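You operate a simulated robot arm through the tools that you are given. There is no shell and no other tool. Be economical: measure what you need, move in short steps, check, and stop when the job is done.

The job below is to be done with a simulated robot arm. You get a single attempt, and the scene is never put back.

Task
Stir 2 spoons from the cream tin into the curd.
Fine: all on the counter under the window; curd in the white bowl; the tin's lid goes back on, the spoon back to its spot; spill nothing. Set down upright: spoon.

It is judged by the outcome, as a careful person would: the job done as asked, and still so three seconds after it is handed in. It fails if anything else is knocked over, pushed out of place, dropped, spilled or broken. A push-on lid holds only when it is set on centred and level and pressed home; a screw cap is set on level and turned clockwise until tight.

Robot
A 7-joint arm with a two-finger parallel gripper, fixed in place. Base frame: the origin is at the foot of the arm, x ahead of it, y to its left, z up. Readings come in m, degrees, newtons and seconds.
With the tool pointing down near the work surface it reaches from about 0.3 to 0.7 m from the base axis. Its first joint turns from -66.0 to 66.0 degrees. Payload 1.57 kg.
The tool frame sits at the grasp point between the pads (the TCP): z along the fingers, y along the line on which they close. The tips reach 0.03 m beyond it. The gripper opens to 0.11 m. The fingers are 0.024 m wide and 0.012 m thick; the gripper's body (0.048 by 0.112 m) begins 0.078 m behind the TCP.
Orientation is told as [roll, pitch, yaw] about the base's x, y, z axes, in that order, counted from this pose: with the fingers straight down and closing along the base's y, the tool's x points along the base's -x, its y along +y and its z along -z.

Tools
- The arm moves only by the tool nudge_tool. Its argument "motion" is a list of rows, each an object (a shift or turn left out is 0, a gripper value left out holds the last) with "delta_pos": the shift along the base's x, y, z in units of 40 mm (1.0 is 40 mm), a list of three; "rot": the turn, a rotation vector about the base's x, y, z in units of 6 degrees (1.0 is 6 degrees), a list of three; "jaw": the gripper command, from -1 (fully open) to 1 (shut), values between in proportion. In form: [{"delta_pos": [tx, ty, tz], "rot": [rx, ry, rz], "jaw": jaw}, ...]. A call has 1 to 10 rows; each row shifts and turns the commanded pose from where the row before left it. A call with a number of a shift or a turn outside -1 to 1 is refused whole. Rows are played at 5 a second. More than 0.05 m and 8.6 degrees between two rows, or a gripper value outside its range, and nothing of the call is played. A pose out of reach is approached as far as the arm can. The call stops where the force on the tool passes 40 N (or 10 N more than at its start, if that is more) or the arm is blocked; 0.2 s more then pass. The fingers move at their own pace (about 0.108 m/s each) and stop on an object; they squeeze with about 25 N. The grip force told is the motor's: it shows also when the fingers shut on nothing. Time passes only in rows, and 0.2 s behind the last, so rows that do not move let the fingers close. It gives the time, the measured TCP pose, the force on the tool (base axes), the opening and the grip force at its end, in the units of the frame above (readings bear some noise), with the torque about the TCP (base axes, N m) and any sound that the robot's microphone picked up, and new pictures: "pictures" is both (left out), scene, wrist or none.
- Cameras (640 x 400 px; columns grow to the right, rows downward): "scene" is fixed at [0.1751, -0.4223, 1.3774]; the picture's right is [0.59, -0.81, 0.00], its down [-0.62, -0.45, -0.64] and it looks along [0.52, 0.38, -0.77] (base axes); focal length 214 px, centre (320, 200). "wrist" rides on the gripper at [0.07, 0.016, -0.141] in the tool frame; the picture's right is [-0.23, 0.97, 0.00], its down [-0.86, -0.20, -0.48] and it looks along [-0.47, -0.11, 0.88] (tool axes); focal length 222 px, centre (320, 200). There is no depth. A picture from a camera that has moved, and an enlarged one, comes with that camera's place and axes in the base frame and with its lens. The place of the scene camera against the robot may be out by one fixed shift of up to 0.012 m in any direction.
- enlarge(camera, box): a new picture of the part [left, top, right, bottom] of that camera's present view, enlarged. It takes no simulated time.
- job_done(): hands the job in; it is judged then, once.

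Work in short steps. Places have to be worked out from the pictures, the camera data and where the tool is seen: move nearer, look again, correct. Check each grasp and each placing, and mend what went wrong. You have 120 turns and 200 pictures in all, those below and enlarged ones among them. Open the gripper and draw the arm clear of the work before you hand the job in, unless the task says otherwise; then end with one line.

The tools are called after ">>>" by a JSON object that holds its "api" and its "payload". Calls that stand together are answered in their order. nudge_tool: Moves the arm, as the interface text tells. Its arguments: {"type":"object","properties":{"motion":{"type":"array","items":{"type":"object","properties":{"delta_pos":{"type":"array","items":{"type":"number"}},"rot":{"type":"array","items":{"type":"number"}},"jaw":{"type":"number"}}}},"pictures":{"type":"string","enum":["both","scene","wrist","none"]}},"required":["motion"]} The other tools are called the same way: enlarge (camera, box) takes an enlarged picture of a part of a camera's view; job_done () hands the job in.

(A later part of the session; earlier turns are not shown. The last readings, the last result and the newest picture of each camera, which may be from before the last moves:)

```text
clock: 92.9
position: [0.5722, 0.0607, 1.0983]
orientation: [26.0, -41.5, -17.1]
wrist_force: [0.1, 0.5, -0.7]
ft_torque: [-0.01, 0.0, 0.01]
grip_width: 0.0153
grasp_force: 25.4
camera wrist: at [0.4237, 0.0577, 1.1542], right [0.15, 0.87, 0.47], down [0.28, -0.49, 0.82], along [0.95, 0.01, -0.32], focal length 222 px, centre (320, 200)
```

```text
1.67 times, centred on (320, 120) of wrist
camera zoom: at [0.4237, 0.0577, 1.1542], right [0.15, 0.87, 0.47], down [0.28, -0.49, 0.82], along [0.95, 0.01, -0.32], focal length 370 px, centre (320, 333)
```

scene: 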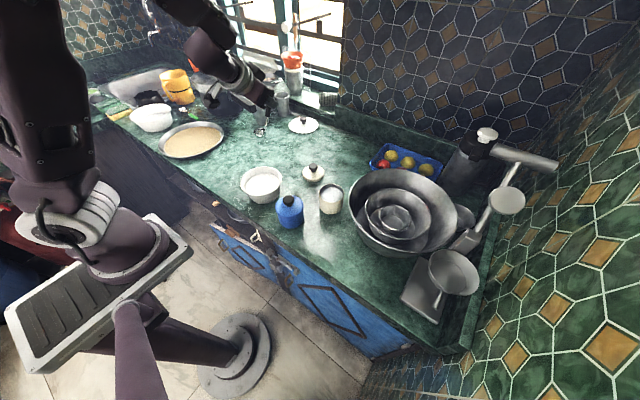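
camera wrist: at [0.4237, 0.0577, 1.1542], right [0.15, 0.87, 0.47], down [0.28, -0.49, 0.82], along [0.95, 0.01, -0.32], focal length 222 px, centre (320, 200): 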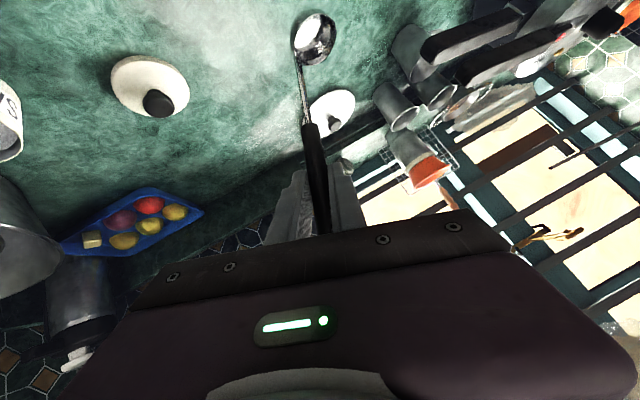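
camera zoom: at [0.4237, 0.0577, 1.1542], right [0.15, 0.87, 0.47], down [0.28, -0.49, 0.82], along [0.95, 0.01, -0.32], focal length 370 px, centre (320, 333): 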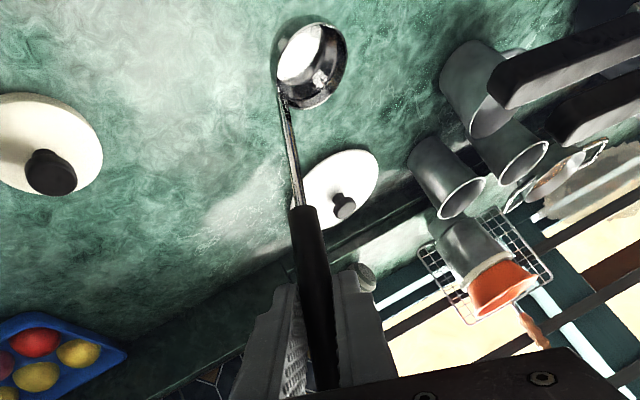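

The cup has swung about 3° in the grip about the closing axis. I'll rotate the tool +3° to compensate, then lower to just above the counter.

>>> {"api": "nudge_tool", "payload": {"motion": [{"delta_pos": [0, -0.06, -0.3], "rot": [0, 0.47, 0.16]}, {"delta_pos": [0, 0, -0.8]}, {"delta_pos": [0, 0, -0.8]}, {"delta_pos": [0, 0, -0.6]}, {"delta_pos": [0, 0, -0.25]}, {"delta_pos": [0, 0, 0]}]}}

>>> {"api": "enlarge", "payload": {"camera": "wrist", "box": [220, 0, 420, 240]}}

>>> {"api": "enlarge", "payload": {"camera": "scene", "box": [220, 90, 332, 180]}}

```text
clock: 94.3
position: [0.5714, 0.0577, 0.9889]
orientation: [24.8, -38.8, -15.5]
wrist_force: [0.2, -0.9, -1.0]
ft_torque: [-0.05, -0.02, -0.01]
grip_width: 0.0153
grasp_force: 25.0
camera wrist: at [0.4267, 0.0523, 1.0519], right [0.16, 0.87, 0.46], down [0.33, -0.49, 0.81], along [0.93, 0.02, -0.37], focal length 222 px, centre (320, 200)
```

scene: 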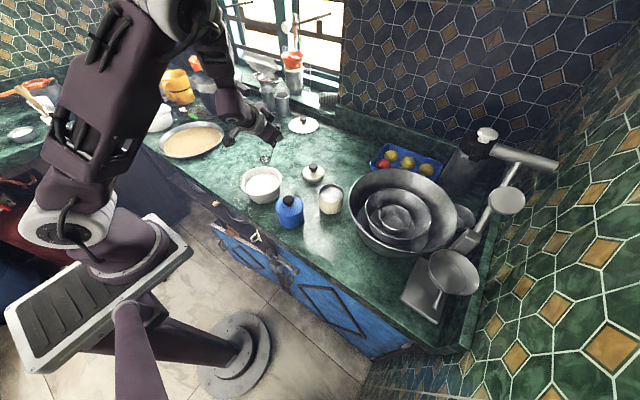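
wrist: 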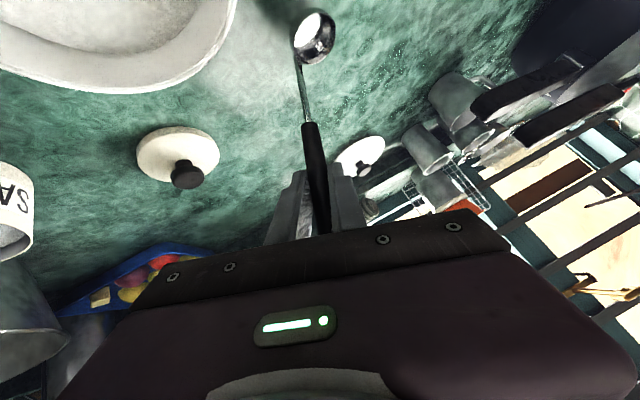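

```text
1.67 times, centred on (320, 120) of wrist
camera zoom: at [0.4267, 0.0523, 1.0519], right [0.16, 0.87, 0.46], down [0.33, -0.49, 0.81], along [0.93, 0.02, -0.37], focal length 370 px, centre (320, 333)
```

zoom: 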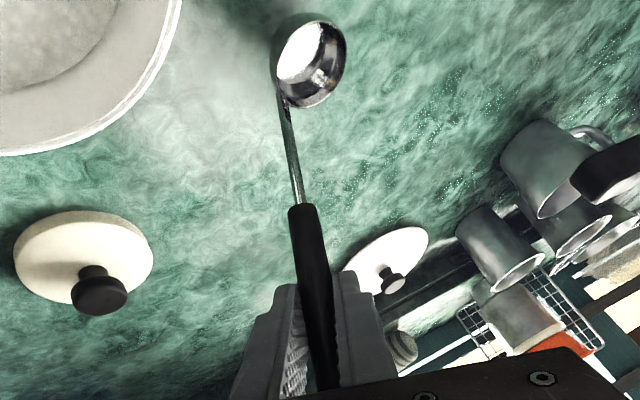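

```text
4.44 times, centred on (276, 135) of scene
camera zoom: at [0.1751, -0.4223, 1.3774], right [0.59, -0.81, 0.0], down [-0.62, -0.45, -0.64], along [0.52, 0.38, -0.77], focal length 953 px, centre (516, 489)
```

zoom: 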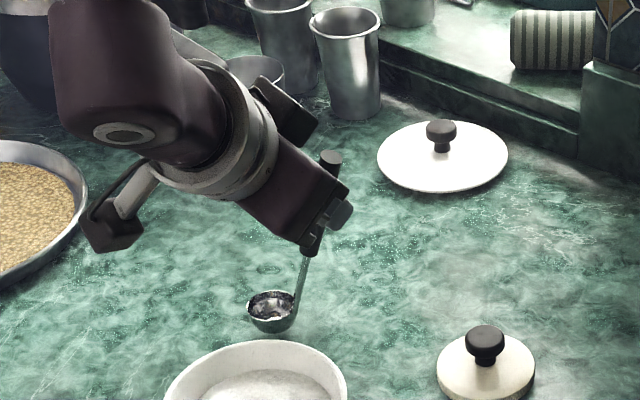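

The dipper is upright over its spot. The bowl shifted about 5 mm during the last stirring circles, which is negligible. I'll lower in small steps until it touches.

>>> {"api": "nudge_tool", "payload": {"motion": [{"delta_pos": [0, 0, -0.15]}, {"delta_pos": [0, 0, -0.08]}, {"delta_pos": [0, 0, -0.05]}, {"delta_pos": [0, 0, 0]}], "pictures": "none"}}

```text
clock: 95.3
position: [0.5721, 0.057, 0.9781]
orientation: [24.8, -38.9, -15.6]
wrist_force: [-0.1, -4.5, 16.0]
ft_torque: [0.33, 0.04, 0.01]
grip_width: 0.0152
grasp_force: 25.1
```

Contact at z≈0.978, as expected. I'll ease off slightly and look before releasing.

>>> {"api": "nudge_tool", "payload": {"motion": [{"delta_pos": [0, 0, 0.03]}, {"delta_pos": [0, 0, 0]}], "pictures": "none"}}

>>> {"api": "enlarge", "payload": {"camera": "scene", "box": [240, 110, 304, 170]}}

>>> {"api": "enlarge", "payload": {"camera": "wrist", "box": [220, 0, 420, 240]}}

```text
clock: 95.9
position: [0.5706, 0.0577, 0.9776]
orientation: [24.8, -38.8, -15.5]
wrist_force: [2.5, 0.3, 4.0]
ft_torque: [0.3, -0.32, -0.13]
grip_width: 0.0152
grasp_force: 25.2
```

```text
6.67 times, centred on (272, 140) of scene
camera zoom: at [0.175, -0.4223, 1.3774], right [0.59, -0.81, 0.0], down [-0.62, -0.45, -0.64], along [0.52, 0.38, -0.77], focal length 1430 px, centre (640, 600)
```

zoom: 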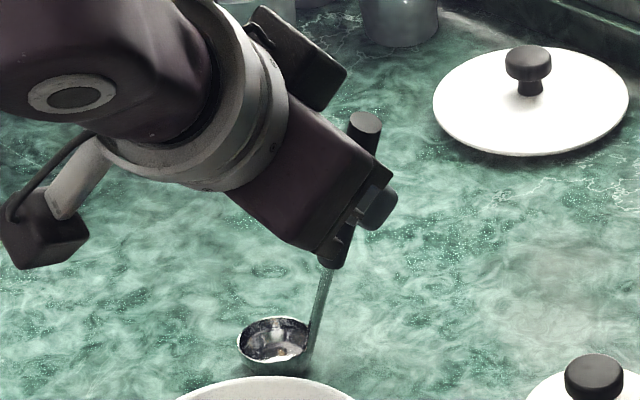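

```text
1.67 times, centred on (320, 120) of wrist
camera zoom: at [0.426, 0.0525, 1.0416], right [0.16, 0.87, 0.46], down [0.33, -0.49, 0.81], along [0.93, 0.02, -0.37], focal length 370 px, centre (320, 333)
```

zoom: 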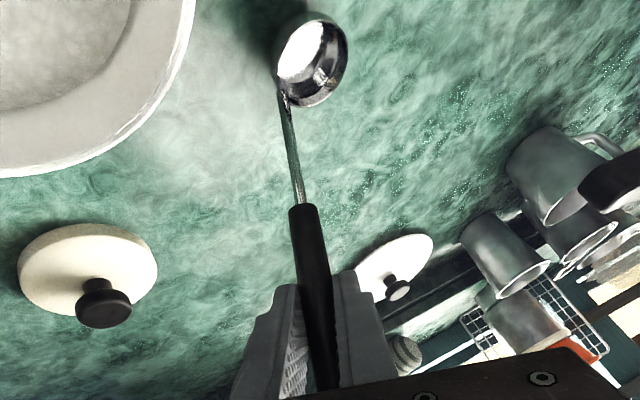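

The cup is back on its original spot (same pixel as at the start). I'll open the jaws.

>>> {"api": "nudge_tool", "payload": {"motion": [{"jaw": 0.6}, {"jaw": 0.18}, {"jaw": 0}, {"delta_pos": [0, 0, 0]}, {"delta_pos": [0, 0, 0]}], "pictures": "wrist"}}

>>> {"api": "enlarge", "payload": {"camera": "scene", "box": [240, 110, 304, 170]}}

>>> {"api": "enlarge", "payload": {"camera": "wrist", "box": [220, 0, 420, 240]}}

```text
clock: 97.1
position: [0.5716, 0.0567, 0.9791]
orientation: [24.8, -38.7, -15.6]
wrist_force: [-0.9, 0.0, -1.1]
ft_torque: [0.0, 0.01, -0.01]
grip_width: 0.0548
grasp_force: 0.1
camera wrist: at [0.4263, 0.0523, 1.0417], right [0.16, 0.87, 0.46], down [0.33, -0.49, 0.81], along [0.93, 0.02, -0.37], focal length 222 px, centre (320, 200)
```

wrist: 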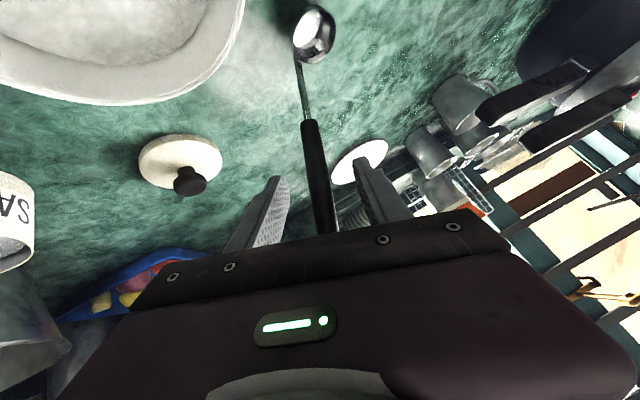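

```text
6.67 times, centred on (272, 140) of scene
camera zoom: at [0.1751, -0.4223, 1.3774], right [0.59, -0.81, 0.0], down [-0.62, -0.45, -0.64], along [0.52, 0.38, -0.77], focal length 1430 px, centre (640, 600)
```

zoom: 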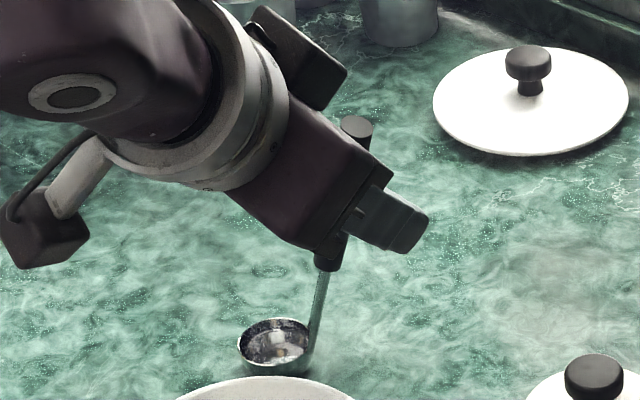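

```text
1.67 times, centred on (320, 120) of wrist
camera zoom: at [0.4263, 0.0523, 1.0417], right [0.16, 0.87, 0.46], down [0.33, -0.49, 0.81], along [0.93, 0.02, -0.37], focal length 370 px, centre (320, 333)
```

zoom: 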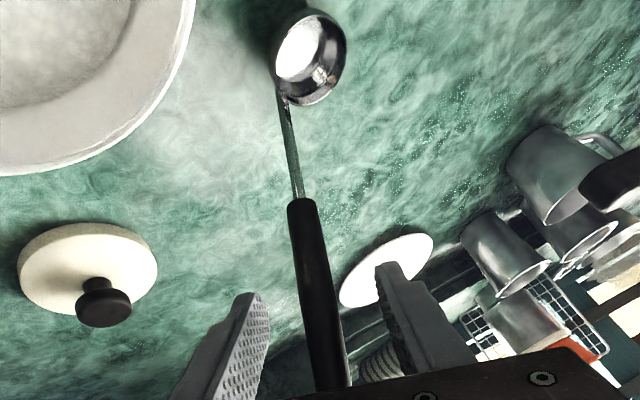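

The dipper stands on its own. I'll back the gripper out along its axis, then rise.

>>> {"api": "nudge_tool", "payload": {"motion": [{"delta_pos": [-0.4, -0.15, 0.43]}, {"delta_pos": [-0.4, -0.15, 0.43]}, {"delta_pos": [-0.4, -0.15, 0.43]}, {"delta_pos": [-0.3, -0.1, 0.5]}, {"delta_pos": [0, 0, 0.8]}, {"delta_pos": [0, -0.5, 0.8], "rot": [-0.8, 0, 0]}, {"delta_pos": [0.3, -0.5, 0.3], "rot": [-0.8, 0, 0]}, {"delta_pos": [0.5, -0.5, 0], "rot": [-0.8, 0, 0]}, {"delta_pos": [0.5, -0.5, 0], "rot": [-0.77, 0, 0]}, {"delta_pos": [0, 0, 0]}]}}

```text
clock: 99.3
position: [0.5642, -0.0428, 1.1268]
orientation: [0.0, -41.3, 0.5]
wrist_force: [0.2, 0.6, -0.3]
ft_torque: [0.01, -0.01, -0.01]
grip_width: 0.055
grasp_force: 0.0
camera wrist: at [0.4189, -0.0262, 1.1884], right [0.16, 0.98, 0.15], down [0.33, -0.2, 0.92], along [0.93, -0.1, -0.35], focal length 222 px, centre (320, 200)
```

scene: 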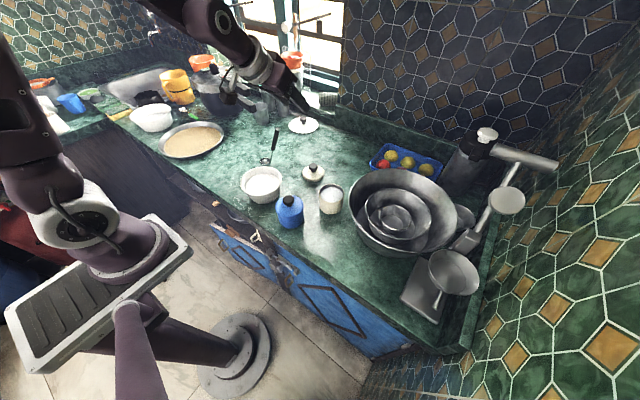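
wrist: 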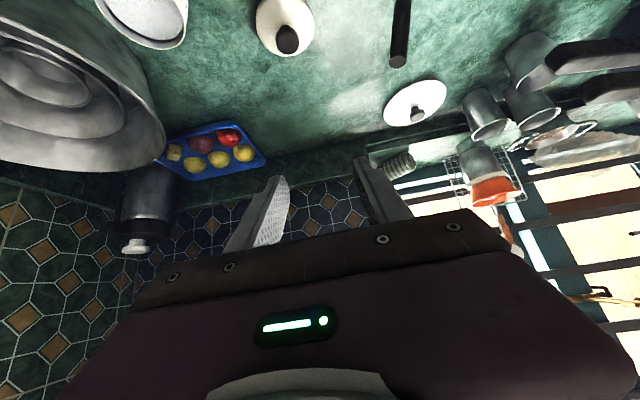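

Now I'll pitch back to straight down and go above the lid at (0.621, -0.057).

>>> {"api": "nudge_tool", "payload": {"motion": [{"delta_pos": [0.2, -0.05, 0], "rot": [0, 1, 0]}, {"delta_pos": [0.2, -0.05, 0], "rot": [0, 1, 0]}, {"delta_pos": [0.2, -0.05, 0], "rot": [0, 1, 0]}, {"delta_pos": [0.2, -0.05, 0], "rot": [0, 1, 0]}, {"delta_pos": [0.2, -0.05, -0.5], "rot": [0, 1, 0]}, {"delta_pos": [0.2, -0.05, -0.6], "rot": [0, 1, 0]}, {"delta_pos": [0.22, -0.05, -0.8], "rot": [0, 0.88, 0]}, {"delta_pos": [0, 0, -0.8]}, {"delta_pos": [0, 0, -0.8]}, {"delta_pos": [0, 0, 0]}]}}

>>> {"api": "enlarge", "payload": {"camera": "wrist", "box": [240, 90, 400, 220]}}

```text
clock: 101.5
position: [0.6189, -0.0585, 0.9829]
orientation: [0.3, -0.1, 0.5]
wrist_force: [-0.6, -0.8, -0.3]
ft_torque: [0.01, 0.0, -0.01]
grip_width: 0.055
grasp_force: 0.1
camera wrist: at [0.5498, -0.0431, 1.1264], right [0.22, 0.98, 0.01], down [0.86, -0.2, 0.48], along [0.47, -0.1, -0.88], focal length 222 px, centre (320, 200)
```

scene: 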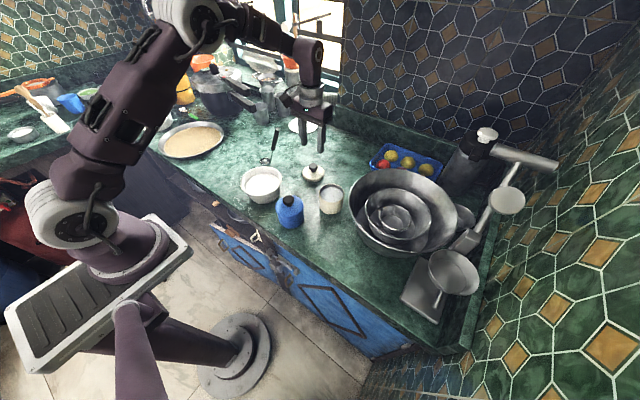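
wrist: 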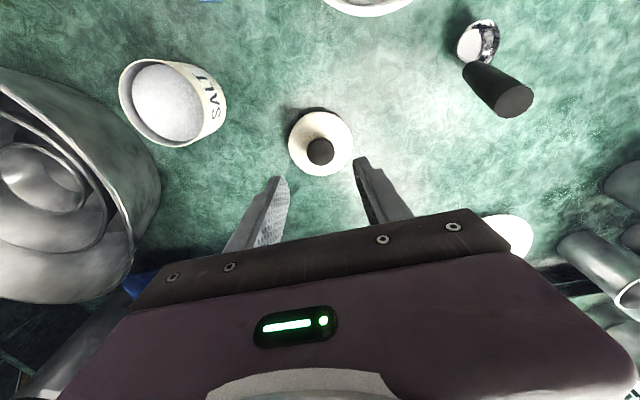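

```text
3.08 times, centred on (320, 155) of wrist
camera zoom: at [0.5498, -0.0431, 1.1264], right [0.22, 0.98, 0.01], down [0.86, -0.2, 0.48], along [0.47, -0.1, -0.88], focal length 684 px, centre (320, 338)
```

zoom: 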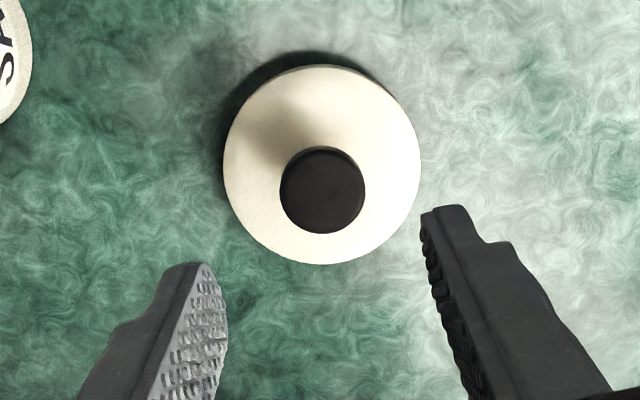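

The knob is at (0.6206, -0.0565), within 2 mm of the tool. I'll centre, trim the tilt, lower to the original grip height and close.

>>> {"api": "nudge_tool", "payload": {"motion": [{"delta_pos": [0.04, 0.05, -0.7], "rot": [-0.05, 0, -0.08]}, {"delta_pos": [0, 0, -0.7]}, {"delta_pos": [0, 0, -0.6]}, {"delta_pos": [0, 0, -0.32]}, {"delta_pos": [0, 0, 0]}, {"jaw": 1}, {"jaw": 1}, {"jaw": 1}, {"jaw": 1}]}}

>>> {"api": "enlarge", "payload": {"camera": "scene", "box": [270, 120, 366, 220]}}

```text
clock: 103.5
position: [0.6214, -0.0554, 0.8924]
orientation: [0.1, 0.0, 0.0]
wrist_force: [-0.4, 0.6, 1.1]
ft_torque: [0.0, -0.01, -0.01]
grip_width: 0.0304
grasp_force: 24.8
camera wrist: at [0.5522, -0.0392, 1.0354], right [0.23, 0.97, 0.0], down [0.85, -0.2, 0.48], along [0.47, -0.11, -0.88], focal length 222 px, centre (320, 200)
```

scene: 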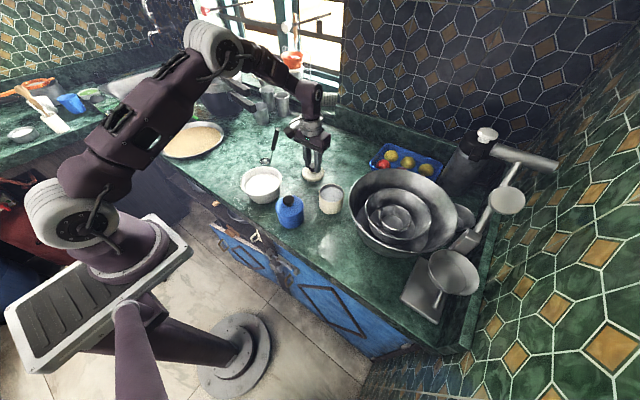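
wrist: 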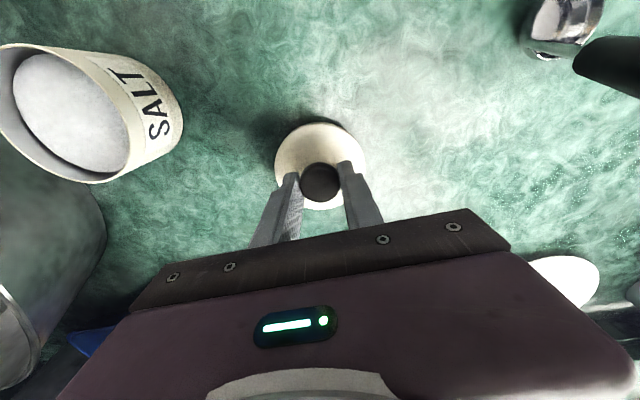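

```text
4.00 times, centred on (318, 170) of scene
camera zoom: at [0.1751, -0.4223, 1.3774], right [0.59, -0.81, 0.0], down [-0.62, -0.45, -0.64], along [0.52, 0.38, -0.77], focal length 858 px, centre (328, 320)
```

zoom: 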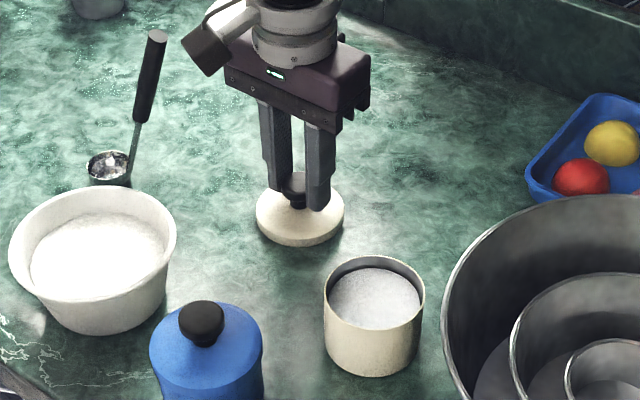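

I hold the knob again, gripped about 4 mm higher than before. I'll lift and carry the lid to above the tin, then check alignment since the tin may have shifted a couple of millimetres.

>>> {"api": "nudge_tool", "payload": {"motion": [{"delta_pos": [0, 0, 0.3]}, {"delta_pos": [0, 0, 0.9]}, {"delta_pos": [0, 0, 1]}, {"delta_pos": [0, 0, 0.8]}, {"delta_pos": [-0.7, -0.85, 0]}, {"delta_pos": [-0.7, -0.85, 0]}, {"delta_pos": [-0.7, -0.85, 0]}, {"delta_pos": [0, -0.9, 0]}, {"delta_pos": [0, 0, 0]}]}}

>>> {"api": "enlarge", "payload": {"camera": "wrist", "box": [240, 60, 400, 220]}}

>>> {"api": "enlarge", "payload": {"camera": "scene", "box": [290, 130, 386, 220]}}

```text
clock: 105.5
position: [0.5374, -0.196, 1.0127]
orientation: [0.1, 0.1, -0.1]
wrist_force: [0.3, -0.2, -0.3]
ft_torque: [0.02, -0.01, 0.02]
grip_width: 0.0304
grasp_force: 25.1
camera wrist: at [0.4681, -0.1785, 1.1559], right [0.23, 0.97, 0.0], down [0.85, -0.2, 0.48], along [0.47, -0.11, -0.88], focal length 222 px, centre (320, 200)
```

scene: 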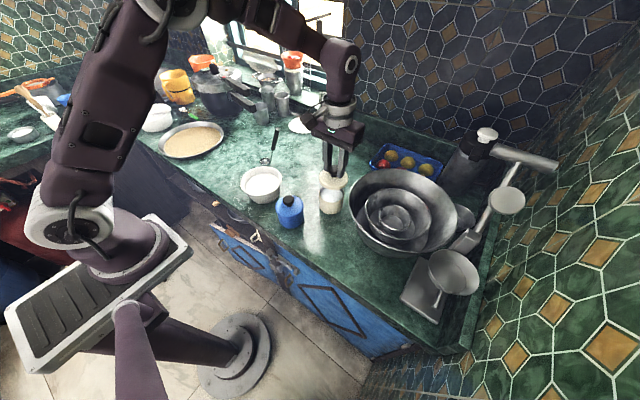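
wrist: 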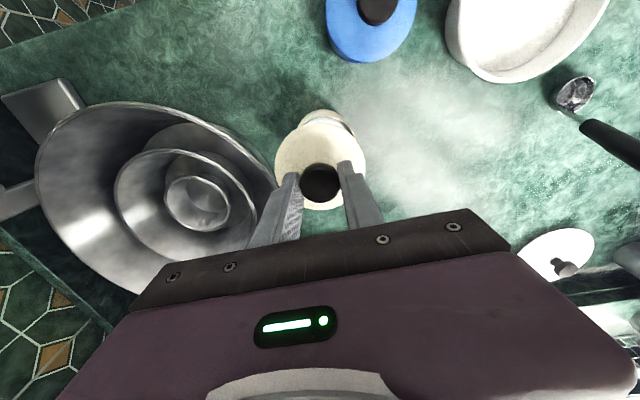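

```text
2.50 times, centred on (320, 140) of wrist
camera zoom: at [0.4681, -0.1785, 1.1559], right [0.23, 0.97, 0.0], down [0.85, -0.2, 0.48], along [0.47, -0.11, -0.88], focal length 555 px, centre (320, 350)
```

zoom: 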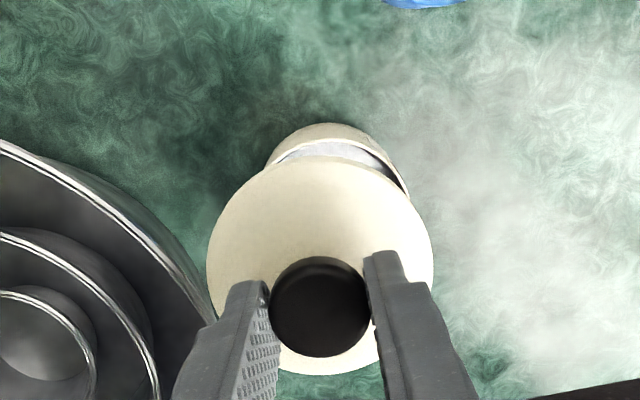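

```text
4.44 times, centred on (338, 175) of scene
camera zoom: at [0.175, -0.4223, 1.3774], right [0.59, -0.81, 0.0], down [-0.62, -0.45, -0.64], along [0.52, 0.38, -0.77], focal length 953 px, centre (240, 311)
```

zoom: 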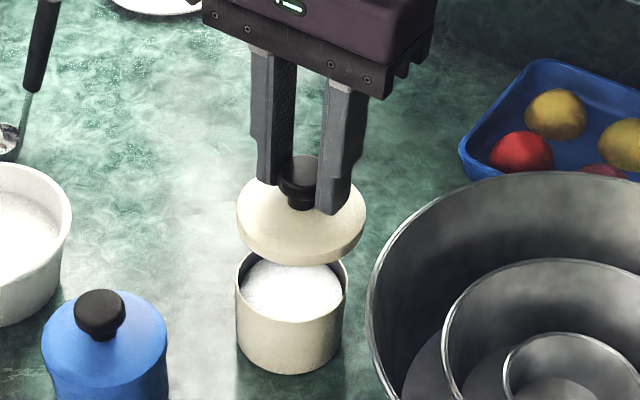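

The tin seems to have moved about 2–4 mm toward +y during scooping. I'll step aside in +x so the wrist camera sees the whole tin opening and measure it.

>>> {"api": "nudge_tool", "payload": {"motion": [{"delta_pos": [0.6, 0, 0.4]}, {"delta_pos": [0.7, 0, 0.4]}, {"delta_pos": [0.7, 0, 0.2]}, {"delta_pos": [0, 0, 0]}], "pictures": "wrist"}}

>>> {"api": "enlarge", "payload": {"camera": "wrist", "box": [260, 30, 388, 130]}}

>>> {"api": "enlarge", "payload": {"camera": "scene", "box": [300, 170, 364, 220]}}

```text
clock: 106.5
position: [0.6178, -0.1955, 1.0518]
orientation: [0.2, 0.0, -0.1]
wrist_force: [-0.5, -0.7, 0.1]
ft_torque: [0.01, 0.01, -0.01]
grip_width: 0.0305
grasp_force: 24.4
camera wrist: at [0.5496, -0.1786, 1.1949], right [0.23, 0.97, 0.0], down [0.86, -0.2, 0.48], along [0.47, -0.11, -0.88], focal length 222 px, centre (320, 200)
```

wrist: 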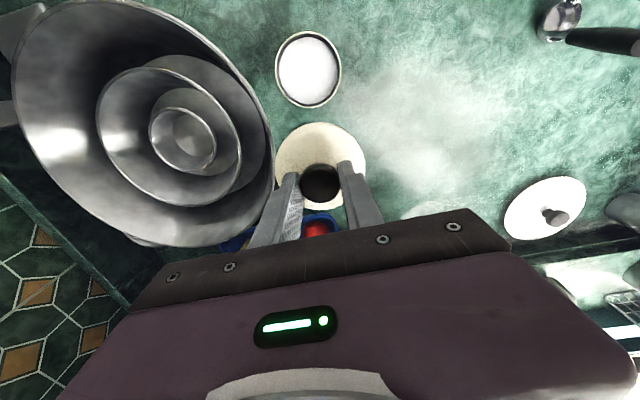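

```text
4.00 times, centred on (324, 80) of wrist
camera zoom: at [0.5496, -0.1786, 1.1949], right [0.23, 0.97, 0.0], down [0.86, -0.2, 0.48], along [0.47, -0.11, -0.88], focal length 888 px, centre (304, 680)
```

zoom: 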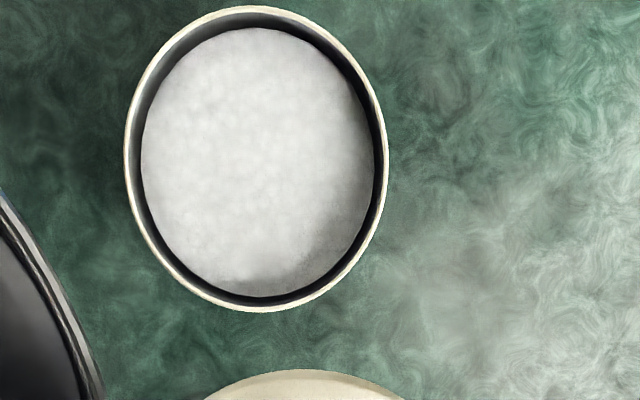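

```text
8.00 times, centred on (332, 195) of scene
camera zoom: at [0.1751, -0.4223, 1.3774], right [0.59, -0.81, 0.0], down [-0.62, -0.45, -0.64], along [0.52, 0.38, -0.77], focal length 1716 px, centre (224, 240)
```

zoom: 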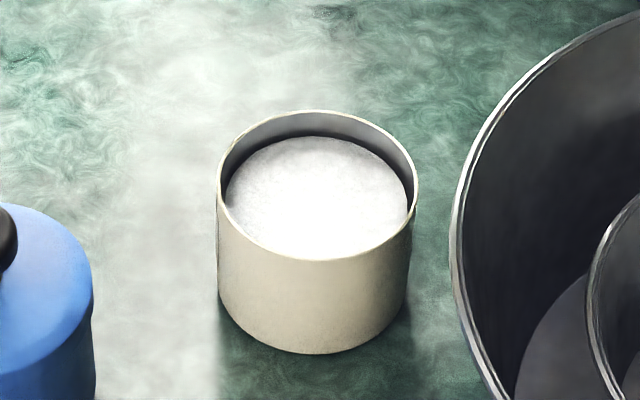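

Both cameras agree: the tin is now centred at about (0.5386, -0.190), 5 mm from before. I'll position the lid there and lower to just above the rim.

>>> {"api": "nudge_tool", "payload": {"motion": [{"delta_pos": [-0.7, 0.05, 0]}, {"delta_pos": [-0.7, 0.05, 0]}, {"delta_pos": [-0.58, 0.0375, 0]}, {"delta_pos": [0, 0, -0.8]}, {"delta_pos": [0, 0, -0.75]}, {"delta_pos": [0, 0, 0]}, {"delta_pos": [0, 0, 0]}]}}

>>> {"api": "enlarge", "payload": {"camera": "scene", "box": [300, 160, 364, 220]}}

>>> {"api": "enlarge", "payload": {"camera": "wrist", "box": [240, 90, 400, 220]}}

```text
clock: 108.1
position: [0.5389, -0.1876, 0.9915]
orientation: [0.1, 0.1, -0.1]
wrist_force: [0.1, 0.1, -1.2]
ft_torque: [0.0, 0.04, -0.01]
grip_width: 0.0306
grasp_force: 24.7
camera wrist: at [0.4694, -0.1713, 1.1348], right [0.23, 0.97, 0.0], down [0.85, -0.2, 0.48], along [0.47, -0.11, -0.88], focal length 222 px, centre (320, 200)
```

scene: 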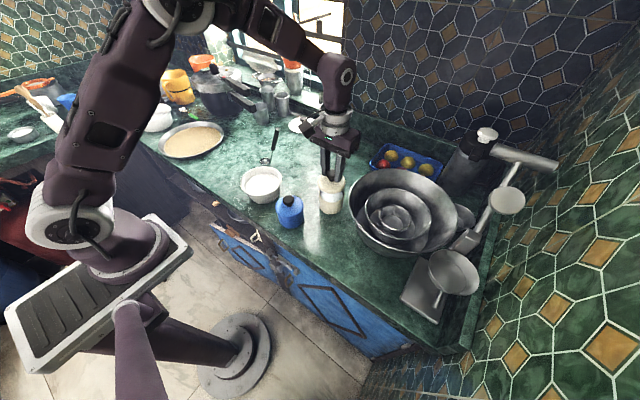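
wrist: 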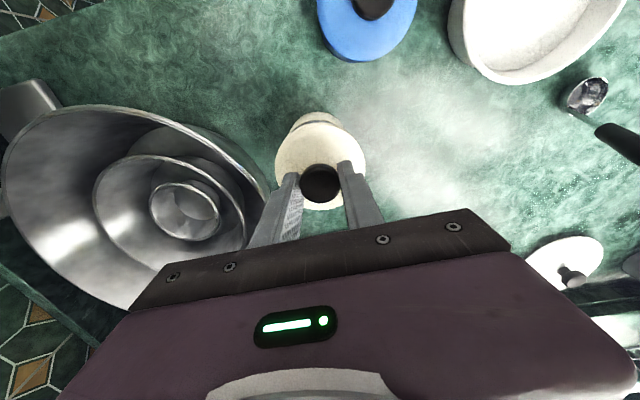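

```text
6.67 times, centred on (332, 190) of scene
camera zoom: at [0.1751, -0.4223, 1.3774], right [0.59, -0.81, 0.0], down [-0.62, -0.45, -0.64], along [0.52, 0.38, -0.77], focal length 1430 px, centre (240, 267)
```

zoom: 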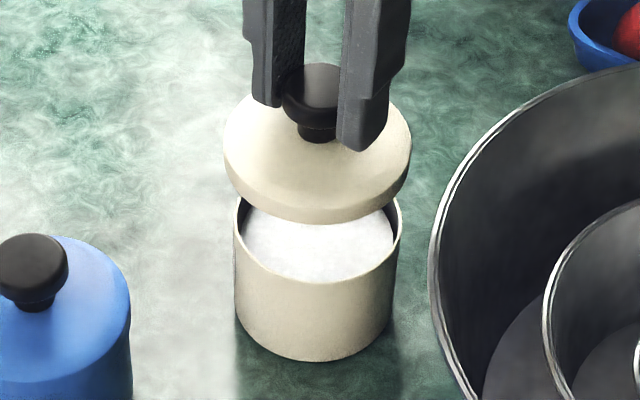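

```text
3.08 times, centred on (320, 155) of wrist
camera zoom: at [0.4694, -0.1713, 1.1348], right [0.23, 0.97, 0.0], down [0.85, -0.2, 0.48], along [0.47, -0.11, -0.88], focal length 684 px, centre (320, 338)
```

zoom: 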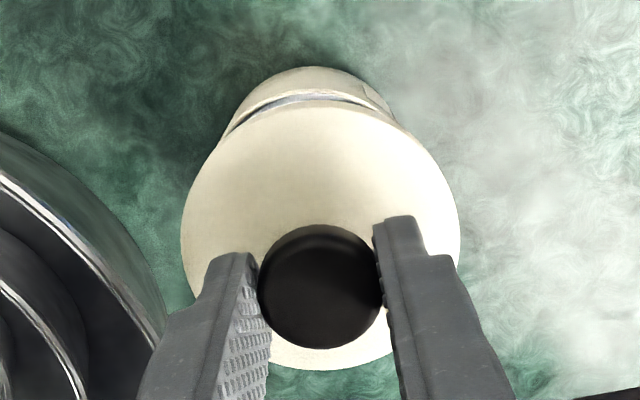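

Alignment is close; the lid looks about 1.5–2 mm too far +y. I'll correct that and lower slowly.

>>> {"api": "nudge_tool", "payload": {"motion": [{"delta_pos": [0, -0.05, 0]}, {"delta_pos": [0, 0, -0.3]}, {"delta_pos": [0, 0, -0.25]}, {"delta_pos": [0, 0, 0]}], "pictures": "none"}}

>>> {"api": "enlarge", "payload": {"camera": "scene", "box": [300, 160, 364, 220]}}

>>> {"api": "enlarge", "payload": {"camera": "wrist", "box": [240, 90, 400, 220]}}

```text
clock: 109.1
position: [0.538, -0.1897, 0.9696]
orientation: [0.0, 0.1, -0.1]
wrist_force: [-0.5, -0.3, -0.6]
ft_torque: [-0.03, 0.05, 0.0]
grip_width: 0.0306
grasp_force: 24.7
```

```text
6.67 times, centred on (332, 190) of scene
camera zoom: at [0.1751, -0.4223, 1.3774], right [0.59, -0.81, 0.0], down [-0.62, -0.45, -0.64], along [0.52, 0.38, -0.77], focal length 1430 px, centre (240, 267)
```

zoom: 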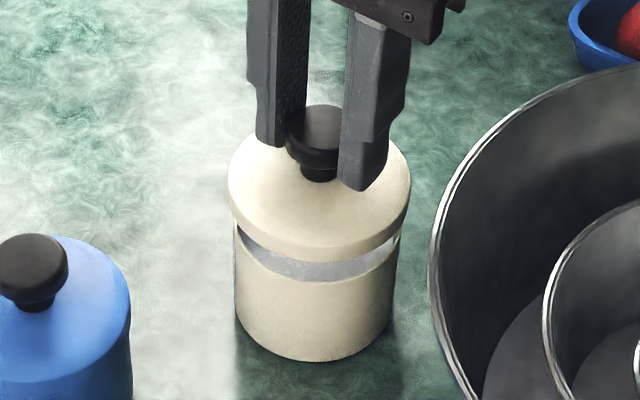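

```text
3.08 times, centred on (320, 155) of wrist
camera zoom: at [0.4696, -0.1733, 1.1122], right [0.23, 0.97, 0.0], down [0.85, -0.2, 0.48], along [0.47, -0.11, -0.88], focal length 684 px, centre (320, 338)
```

zoom: 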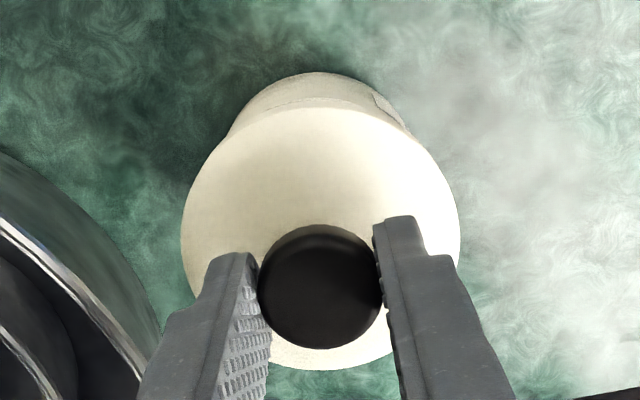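

The lid and tin now line up the way they did when the lid came off. I'll lower in small steps and watch the force.

>>> {"api": "nudge_tool", "payload": {"motion": [{"delta_pos": [0, 0, -0.08]}, {"delta_pos": [0, 0, -0.08]}, {"delta_pos": [0, 0, -0.08]}, {"delta_pos": [0, 0, -0.06]}, {"delta_pos": [0, 0, 0]}], "pictures": "none"}}

>>> {"api": "enlarge", "payload": {"camera": "scene", "box": [300, 160, 364, 220]}}

```text
clock: 110.3
position: [0.5381, -0.1908, 0.9565]
orientation: [0.1, 0.0, -0.1]
wrist_force: [1.1, -0.2, -0.5]
ft_torque: [0.02, 0.05, 0.02]
grip_width: 0.0301
grasp_force: 25.2
```

```text
6.67 times, centred on (332, 190) of scene
camera zoom: at [0.1751, -0.4223, 1.3774], right [0.59, -0.81, 0.0], down [-0.62, -0.45, -0.64], along [0.52, 0.38, -0.77], focal length 1430 px, centre (240, 267)
```

zoom: 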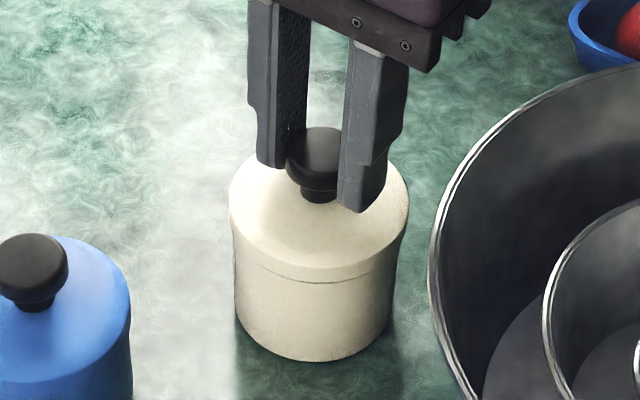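

The skirt is sliding over the rim with no side force. I'll press on down.

>>> {"api": "nudge_tool", "payload": {"motion": [{"delta_pos": [0, 0, -0.08]}, {"delta_pos": [0, 0, -0.08]}, {"delta_pos": [0, 0, -0.06]}, {"delta_pos": [0, 0, -0.05]}, {"delta_pos": [0, 0, -0.05]}], "pictures": "none"}}

```text
clock: 111.5
position: [0.5396, -0.1907, 0.9471]
orientation: [0.1, -0.1, 0.0]
wrist_force: [-1.4, 8.8, 23.8]
ft_torque: [0.15, 0.25, 0.05]
grip_width: 0.0304
grasp_force: 25.2
heard: snap
```

It snapped on. I'll give a slight extra press, look, then release.

>>> {"api": "nudge_tool", "payload": {"motion": [{"delta_pos": [0, 0, -0.04]}, {"delta_pos": [0, 0, 0]}, {"delta_pos": [0, 0, 0.06]}, {"delta_pos": [0, 0, 0]}], "pictures": "none"}}

>>> {"api": "enlarge", "payload": {"camera": "scene", "box": [300, 160, 364, 220]}}

```text
clock: 112.5
position: [0.5366, -0.192, 0.944]
orientation: [0.0, 0.2, -0.3]
wrist_force: [-0.1, 0.2, 0.1]
ft_torque: [0.02, 0.02, -0.03]
grip_width: 0.0302
grasp_force: 24.5
heard: snap
```

```text
6.67 times, centred on (332, 190) of scene
camera zoom: at [0.175, -0.4223, 1.3774], right [0.59, -0.81, 0.0], down [-0.62, -0.45, -0.64], along [0.52, 0.38, -0.77], focal length 1430 px, centre (240, 267)
```

zoom: 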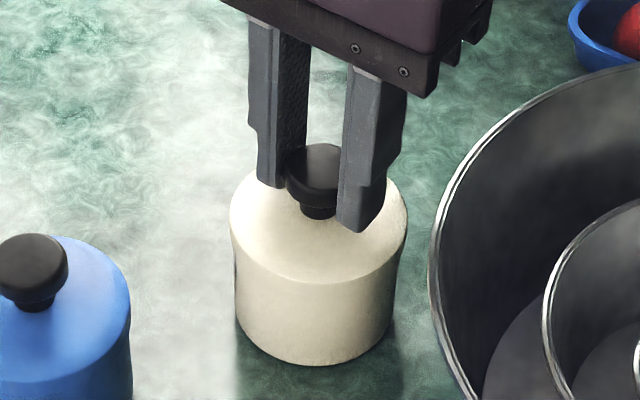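

I heard a second snap, but can't tell whether it seated further or lifted slightly. I'll press down again gently to be sure.

>>> {"api": "nudge_tool", "payload": {"motion": [{"delta_pos": [0, 0, -0.04]}, {"delta_pos": [0, 0, -0.03]}, {"delta_pos": [0, 0, -0.02]}, {"delta_pos": [0, 0, 0]}], "pictures": "none"}}

```text
clock: 113.5
position: [0.539, -0.1917, 0.9427]
orientation: [0.1, -0.1, -0.1]
wrist_force: [-5.6, 2.3, 27.9]
ft_torque: [0.03, 0.09, 0.12]
grip_width: 0.0304
grasp_force: 24.9
```

It's firm at 28 N with no new snap, so the lid is home. I'll open in place and rise away.

>>> {"api": "nudge_tool", "payload": {"motion": [{"delta_pos": [0, 0, 0.02], "jaw": 0.3}, {"jaw": 0}, {"jaw": 0}, {"delta_pos": [0, 0, 0.4]}, {"delta_pos": [0, 0, 1]}, {"delta_pos": [0, 0, 1]}, {"delta_pos": [0, 0, 1]}, {"delta_pos": [-0.5, 0, 1]}, {"delta_pos": [-1, 0, 0.6]}, {"delta_pos": [-1, 0, 0.6]}]}}

>>> {"api": "enlarge", "payload": {"camera": "scene", "box": [300, 160, 364, 220]}}

>>> {"api": "enlarge", "payload": {"camera": "scene", "box": [220, 110, 348, 230]}}

```text
clock: 115.7
position: [0.4396, -0.1914, 1.1668]
orientation: [0.1, 0.1, -0.1]
wrist_force: [0.2, 0.2, 0.5]
ft_torque: [-0.01, -0.03, 0.0]
grip_width: 0.055
grasp_force: 0.0
heard: snap
camera wrist: at [0.3689, -0.1748, 1.3088], right [0.23, 0.97, 0.0], down [0.85, -0.2, 0.48], along [0.47, -0.11, -0.88], focal length 222 px, centre (320, 200)
```

scene: 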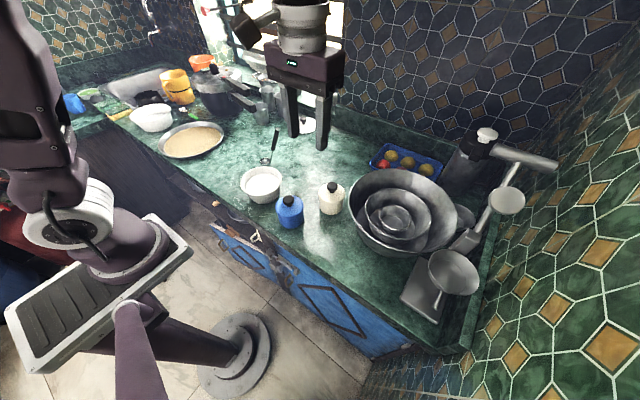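
wrist: 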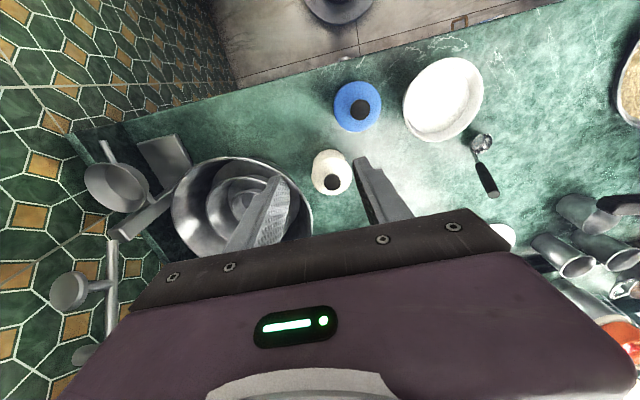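

```text
6.67 times, centred on (332, 190) of scene
camera zoom: at [0.1751, -0.4223, 1.3774], right [0.59, -0.81, 0.0], down [-0.62, -0.45, -0.64], along [0.52, 0.38, -0.77], focal length 1430 px, centre (240, 267)
```

zoom: 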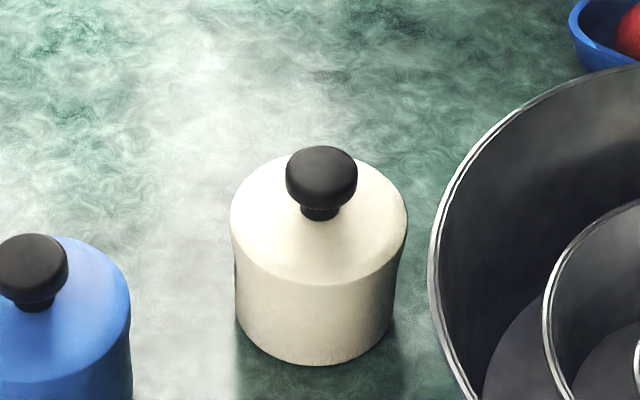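

```text
3.33 times, centred on (284, 170) of scene
camera zoom: at [0.1751, -0.4223, 1.3774], right [0.59, -0.81, 0.0], down [-0.62, -0.45, -0.64], along [0.52, 0.38, -0.77], focal length 715 px, centre (440, 300)
```

zoom: 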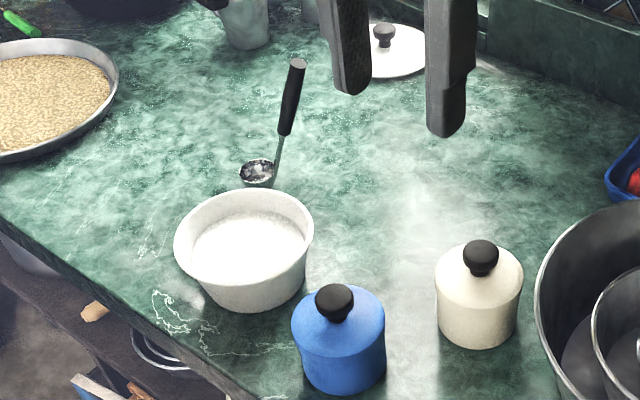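

There was another snap on release, which leaves it unclear whether the lid is fully home. I'll press straight down on the knob with closed fingers, which can't pull it off again.

>>> {"api": "nudge_tool", "payload": {"motion": [{"delta_pos": [0.9, 0, 0], "jaw": 1}, {"delta_pos": [0.9, 0, 0]}, {"delta_pos": [0.66, 0, 0]}, {"delta_pos": [0, 0, -1]}, {"delta_pos": [0, 0, -1]}, {"delta_pos": [0, 0, -1]}, {"delta_pos": [0, 0, -0.9]}, {"delta_pos": [0, 0, -0.5]}, {"delta_pos": [0, 0, 0]}]}}

>>> {"api": "enlarge", "payload": {"camera": "scene", "box": [300, 150, 364, 220]}}

```text
clock: 117.7
position: [0.5377, -0.1912, 0.9893]
orientation: [0.1, -0.1, -0.1]
wrist_force: [0.6, -0.1, 0.8]
ft_torque: [0.01, 0.03, 0.0]
grip_width: 0.0002
grasp_force: 21.3
camera wrist: at [0.4692, -0.1738, 1.1334], right [0.23, 0.97, 0.0], down [0.85, -0.2, 0.48], along [0.47, -0.11, -0.88], focal length 222 px, centre (320, 200)
```

scene: 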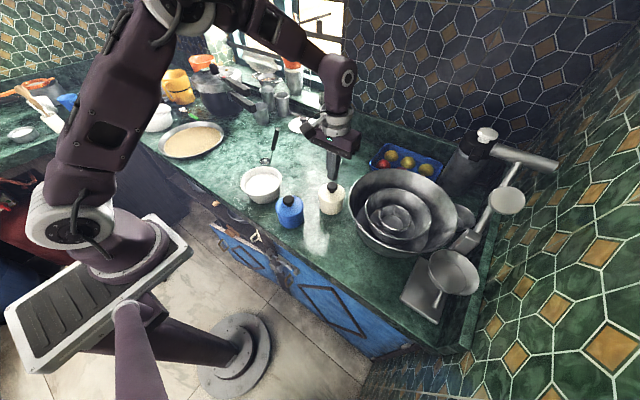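
wrist: 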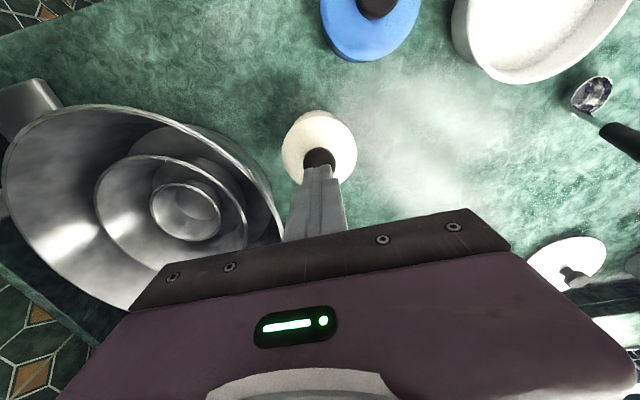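

```text
5.71 times, centred on (332, 185) of scene
camera zoom: at [0.1751, -0.4223, 1.3774], right [0.59, -0.81, 0.0], down [-0.62, -0.45, -0.64], along [0.52, 0.38, -0.77], focal length 1226 px, centre (251, 286)
```

zoom: 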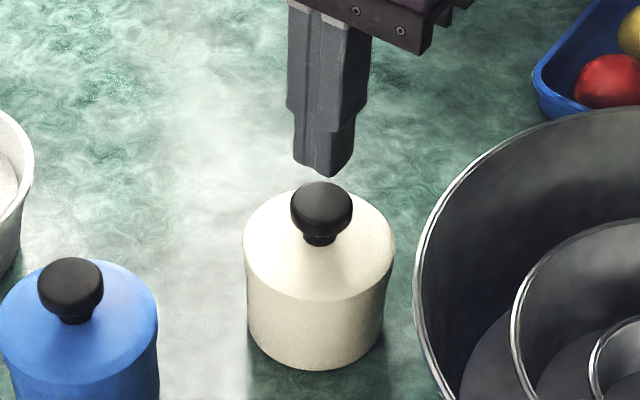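

The closed fingers are centred just above the knob. I'll press down in 2 mm steps.

>>> {"api": "nudge_tool", "payload": {"motion": [{"delta_pos": [0, 0, -0.25]}, {"delta_pos": [0, 0, -0.1]}, {"delta_pos": [0, 0, -0.06]}, {"delta_pos": [0, 0, -0.05]}, {"delta_pos": [0, 0, -0.05]}, {"delta_pos": [0, 0, -0.04]}], "pictures": "none"}}

```text
clock: 119.1
position: [0.5371, -0.1914, 0.9689]
orientation: [0.2, 0.0, -0.2]
wrist_force: [0.3, -0.4, 0.2]
ft_torque: [0.01, 0.01, -0.01]
grip_width: 0.0
grasp_force: 21.2
```

>>> {"api": "nudge_tool", "payload": {"motion": [{"delta_pos": [0, 0, -0.05]}, {"delta_pos": [0, 0, -0.04]}, {"delta_pos": [0, 0, -0.04]}, {"delta_pos": [0, 0, -0.03]}], "pictures": "none"}}

```text
clock: 120.1
position: [0.5372, -0.1914, 0.9626]
orientation: [0.1, -0.1, -0.2]
wrist_force: [-5.4, 0.1, 23.7]
ft_torque: [0.02, 0.16, 0.02]
grip_width: 0.0002
grasp_force: 21.7
```

In contact at 24 N with no snap. I'll push to nearer 35 N to be certain.

>>> {"api": "nudge_tool", "payload": {"motion": [{"delta_pos": [0, 0, -0.02]}, {"delta_pos": [0, 0, -0.02]}, {"delta_pos": [0, 0, 0]}], "pictures": "none"}}

>>> {"api": "nudge_tool", "payload": {"motion": [{"delta_pos": [0, 0, -0.02]}, {"delta_pos": [0, 0, -0.02]}, {"delta_pos": [0, 0, 0]}], "pictures": "none"}}

```text
clock: 120.5
position: [0.5382, -0.1905, 0.9638]
orientation: [0.0, -0.2, -0.1]
wrist_force: [-4.5, 1.7, 11.9]
ft_torque: [0.08, 0.22, -0.03]
grip_width: 0.0001
grasp_force: 21.6
stopped in row 2: the force on the tool passed its limit at 43 N (the readings are from after the stop); the commanded pose is now the measured one
```

```text
clock: 121.5
position: [0.5373, -0.1916, 0.9649]
orientation: [0.0, -0.4, -0.1]
wrist_force: [-5.3, 2.7, 12.3]
ft_torque: [0.09, 0.19, -0.02]
grip_width: 0.0
grasp_force: 21.4
stopped in row 3: the force on the tool passed its limit at 41 N (the readings are from after the stop); the commanded pose is now the measured one
```

It took over 40 N twice with no movement or snap, so the lid is pressed home. I'll rise, open and draw the arm clear, then take a final look.

>>> {"api": "nudge_tool", "payload": {"motion": [{"delta_pos": [0, 0, 0.5]}, {"delta_pos": [0, 0, 1]}, {"delta_pos": [0, 0, 1]}, {"delta_pos": [0, 0, 1], "jaw": 0}, {"delta_pos": [-0.5, 0, 1], "jaw": -1}, {"delta_pos": [-1, 0, 0.8]}, {"delta_pos": [-1, 0, 0.5]}, {"delta_pos": [-1, 0, 0]}, {"delta_pos": [-1, 0.5, 0]}, {"delta_pos": [0, 0, 0]}]}}

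>>> {"api": "enlarge", "payload": {"camera": "scene", "box": [220, 110, 380, 230]}}

>>> {"api": "enlarge", "payload": {"camera": "wrist", "box": [240, 60, 540, 240]}}

>>> {"api": "enlarge", "payload": {"camera": "scene", "box": [300, 170, 364, 220]}}

```text
refused: row 6 steps farther than a row can; nothing moved
```

```text
3.33 times, centred on (300, 170) of scene
camera zoom: at [0.1747, -0.4221, 1.3775], right [0.59, -0.81, 0.0], down [-0.62, -0.45, -0.64], along [0.52, 0.38, -0.77], focal length 715 px, centre (387, 300)
```

zoom: 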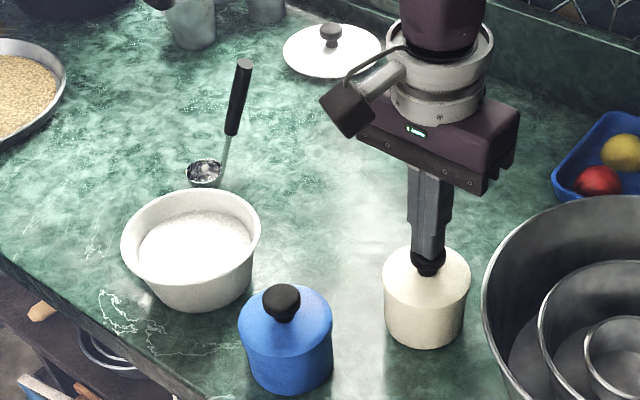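

```text
2.13 times, centred on (390, 150) of wrist
camera zoom: at [0.4678, -0.1741, 1.1062], right [0.23, 0.97, 0.0], down [0.85, -0.2, 0.48], along [0.47, -0.11, -0.88], focal length 474 px, centre (171, 307)
```

zoom: 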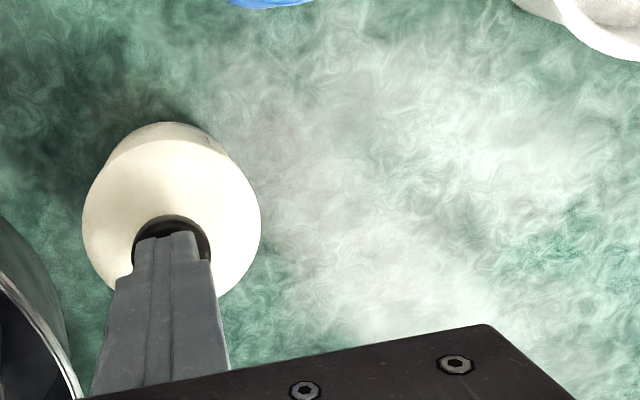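

```text
8.00 times, centred on (332, 195) of scene
camera zoom: at [0.1747, -0.4221, 1.3775], right [0.59, -0.81, 0.0], down [-0.62, -0.45, -0.64], along [0.52, 0.38, -0.77], focal length 1716 px, centre (224, 240)
```

zoom: 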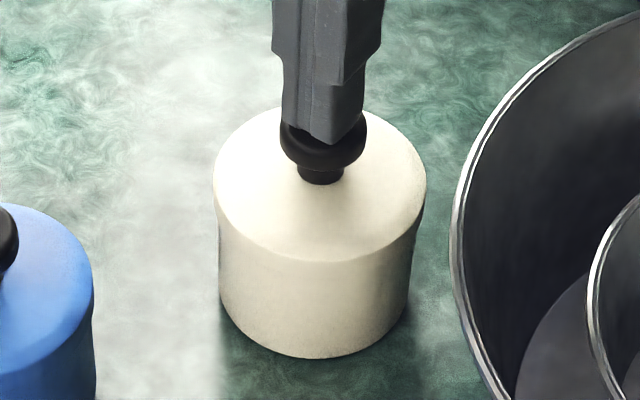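

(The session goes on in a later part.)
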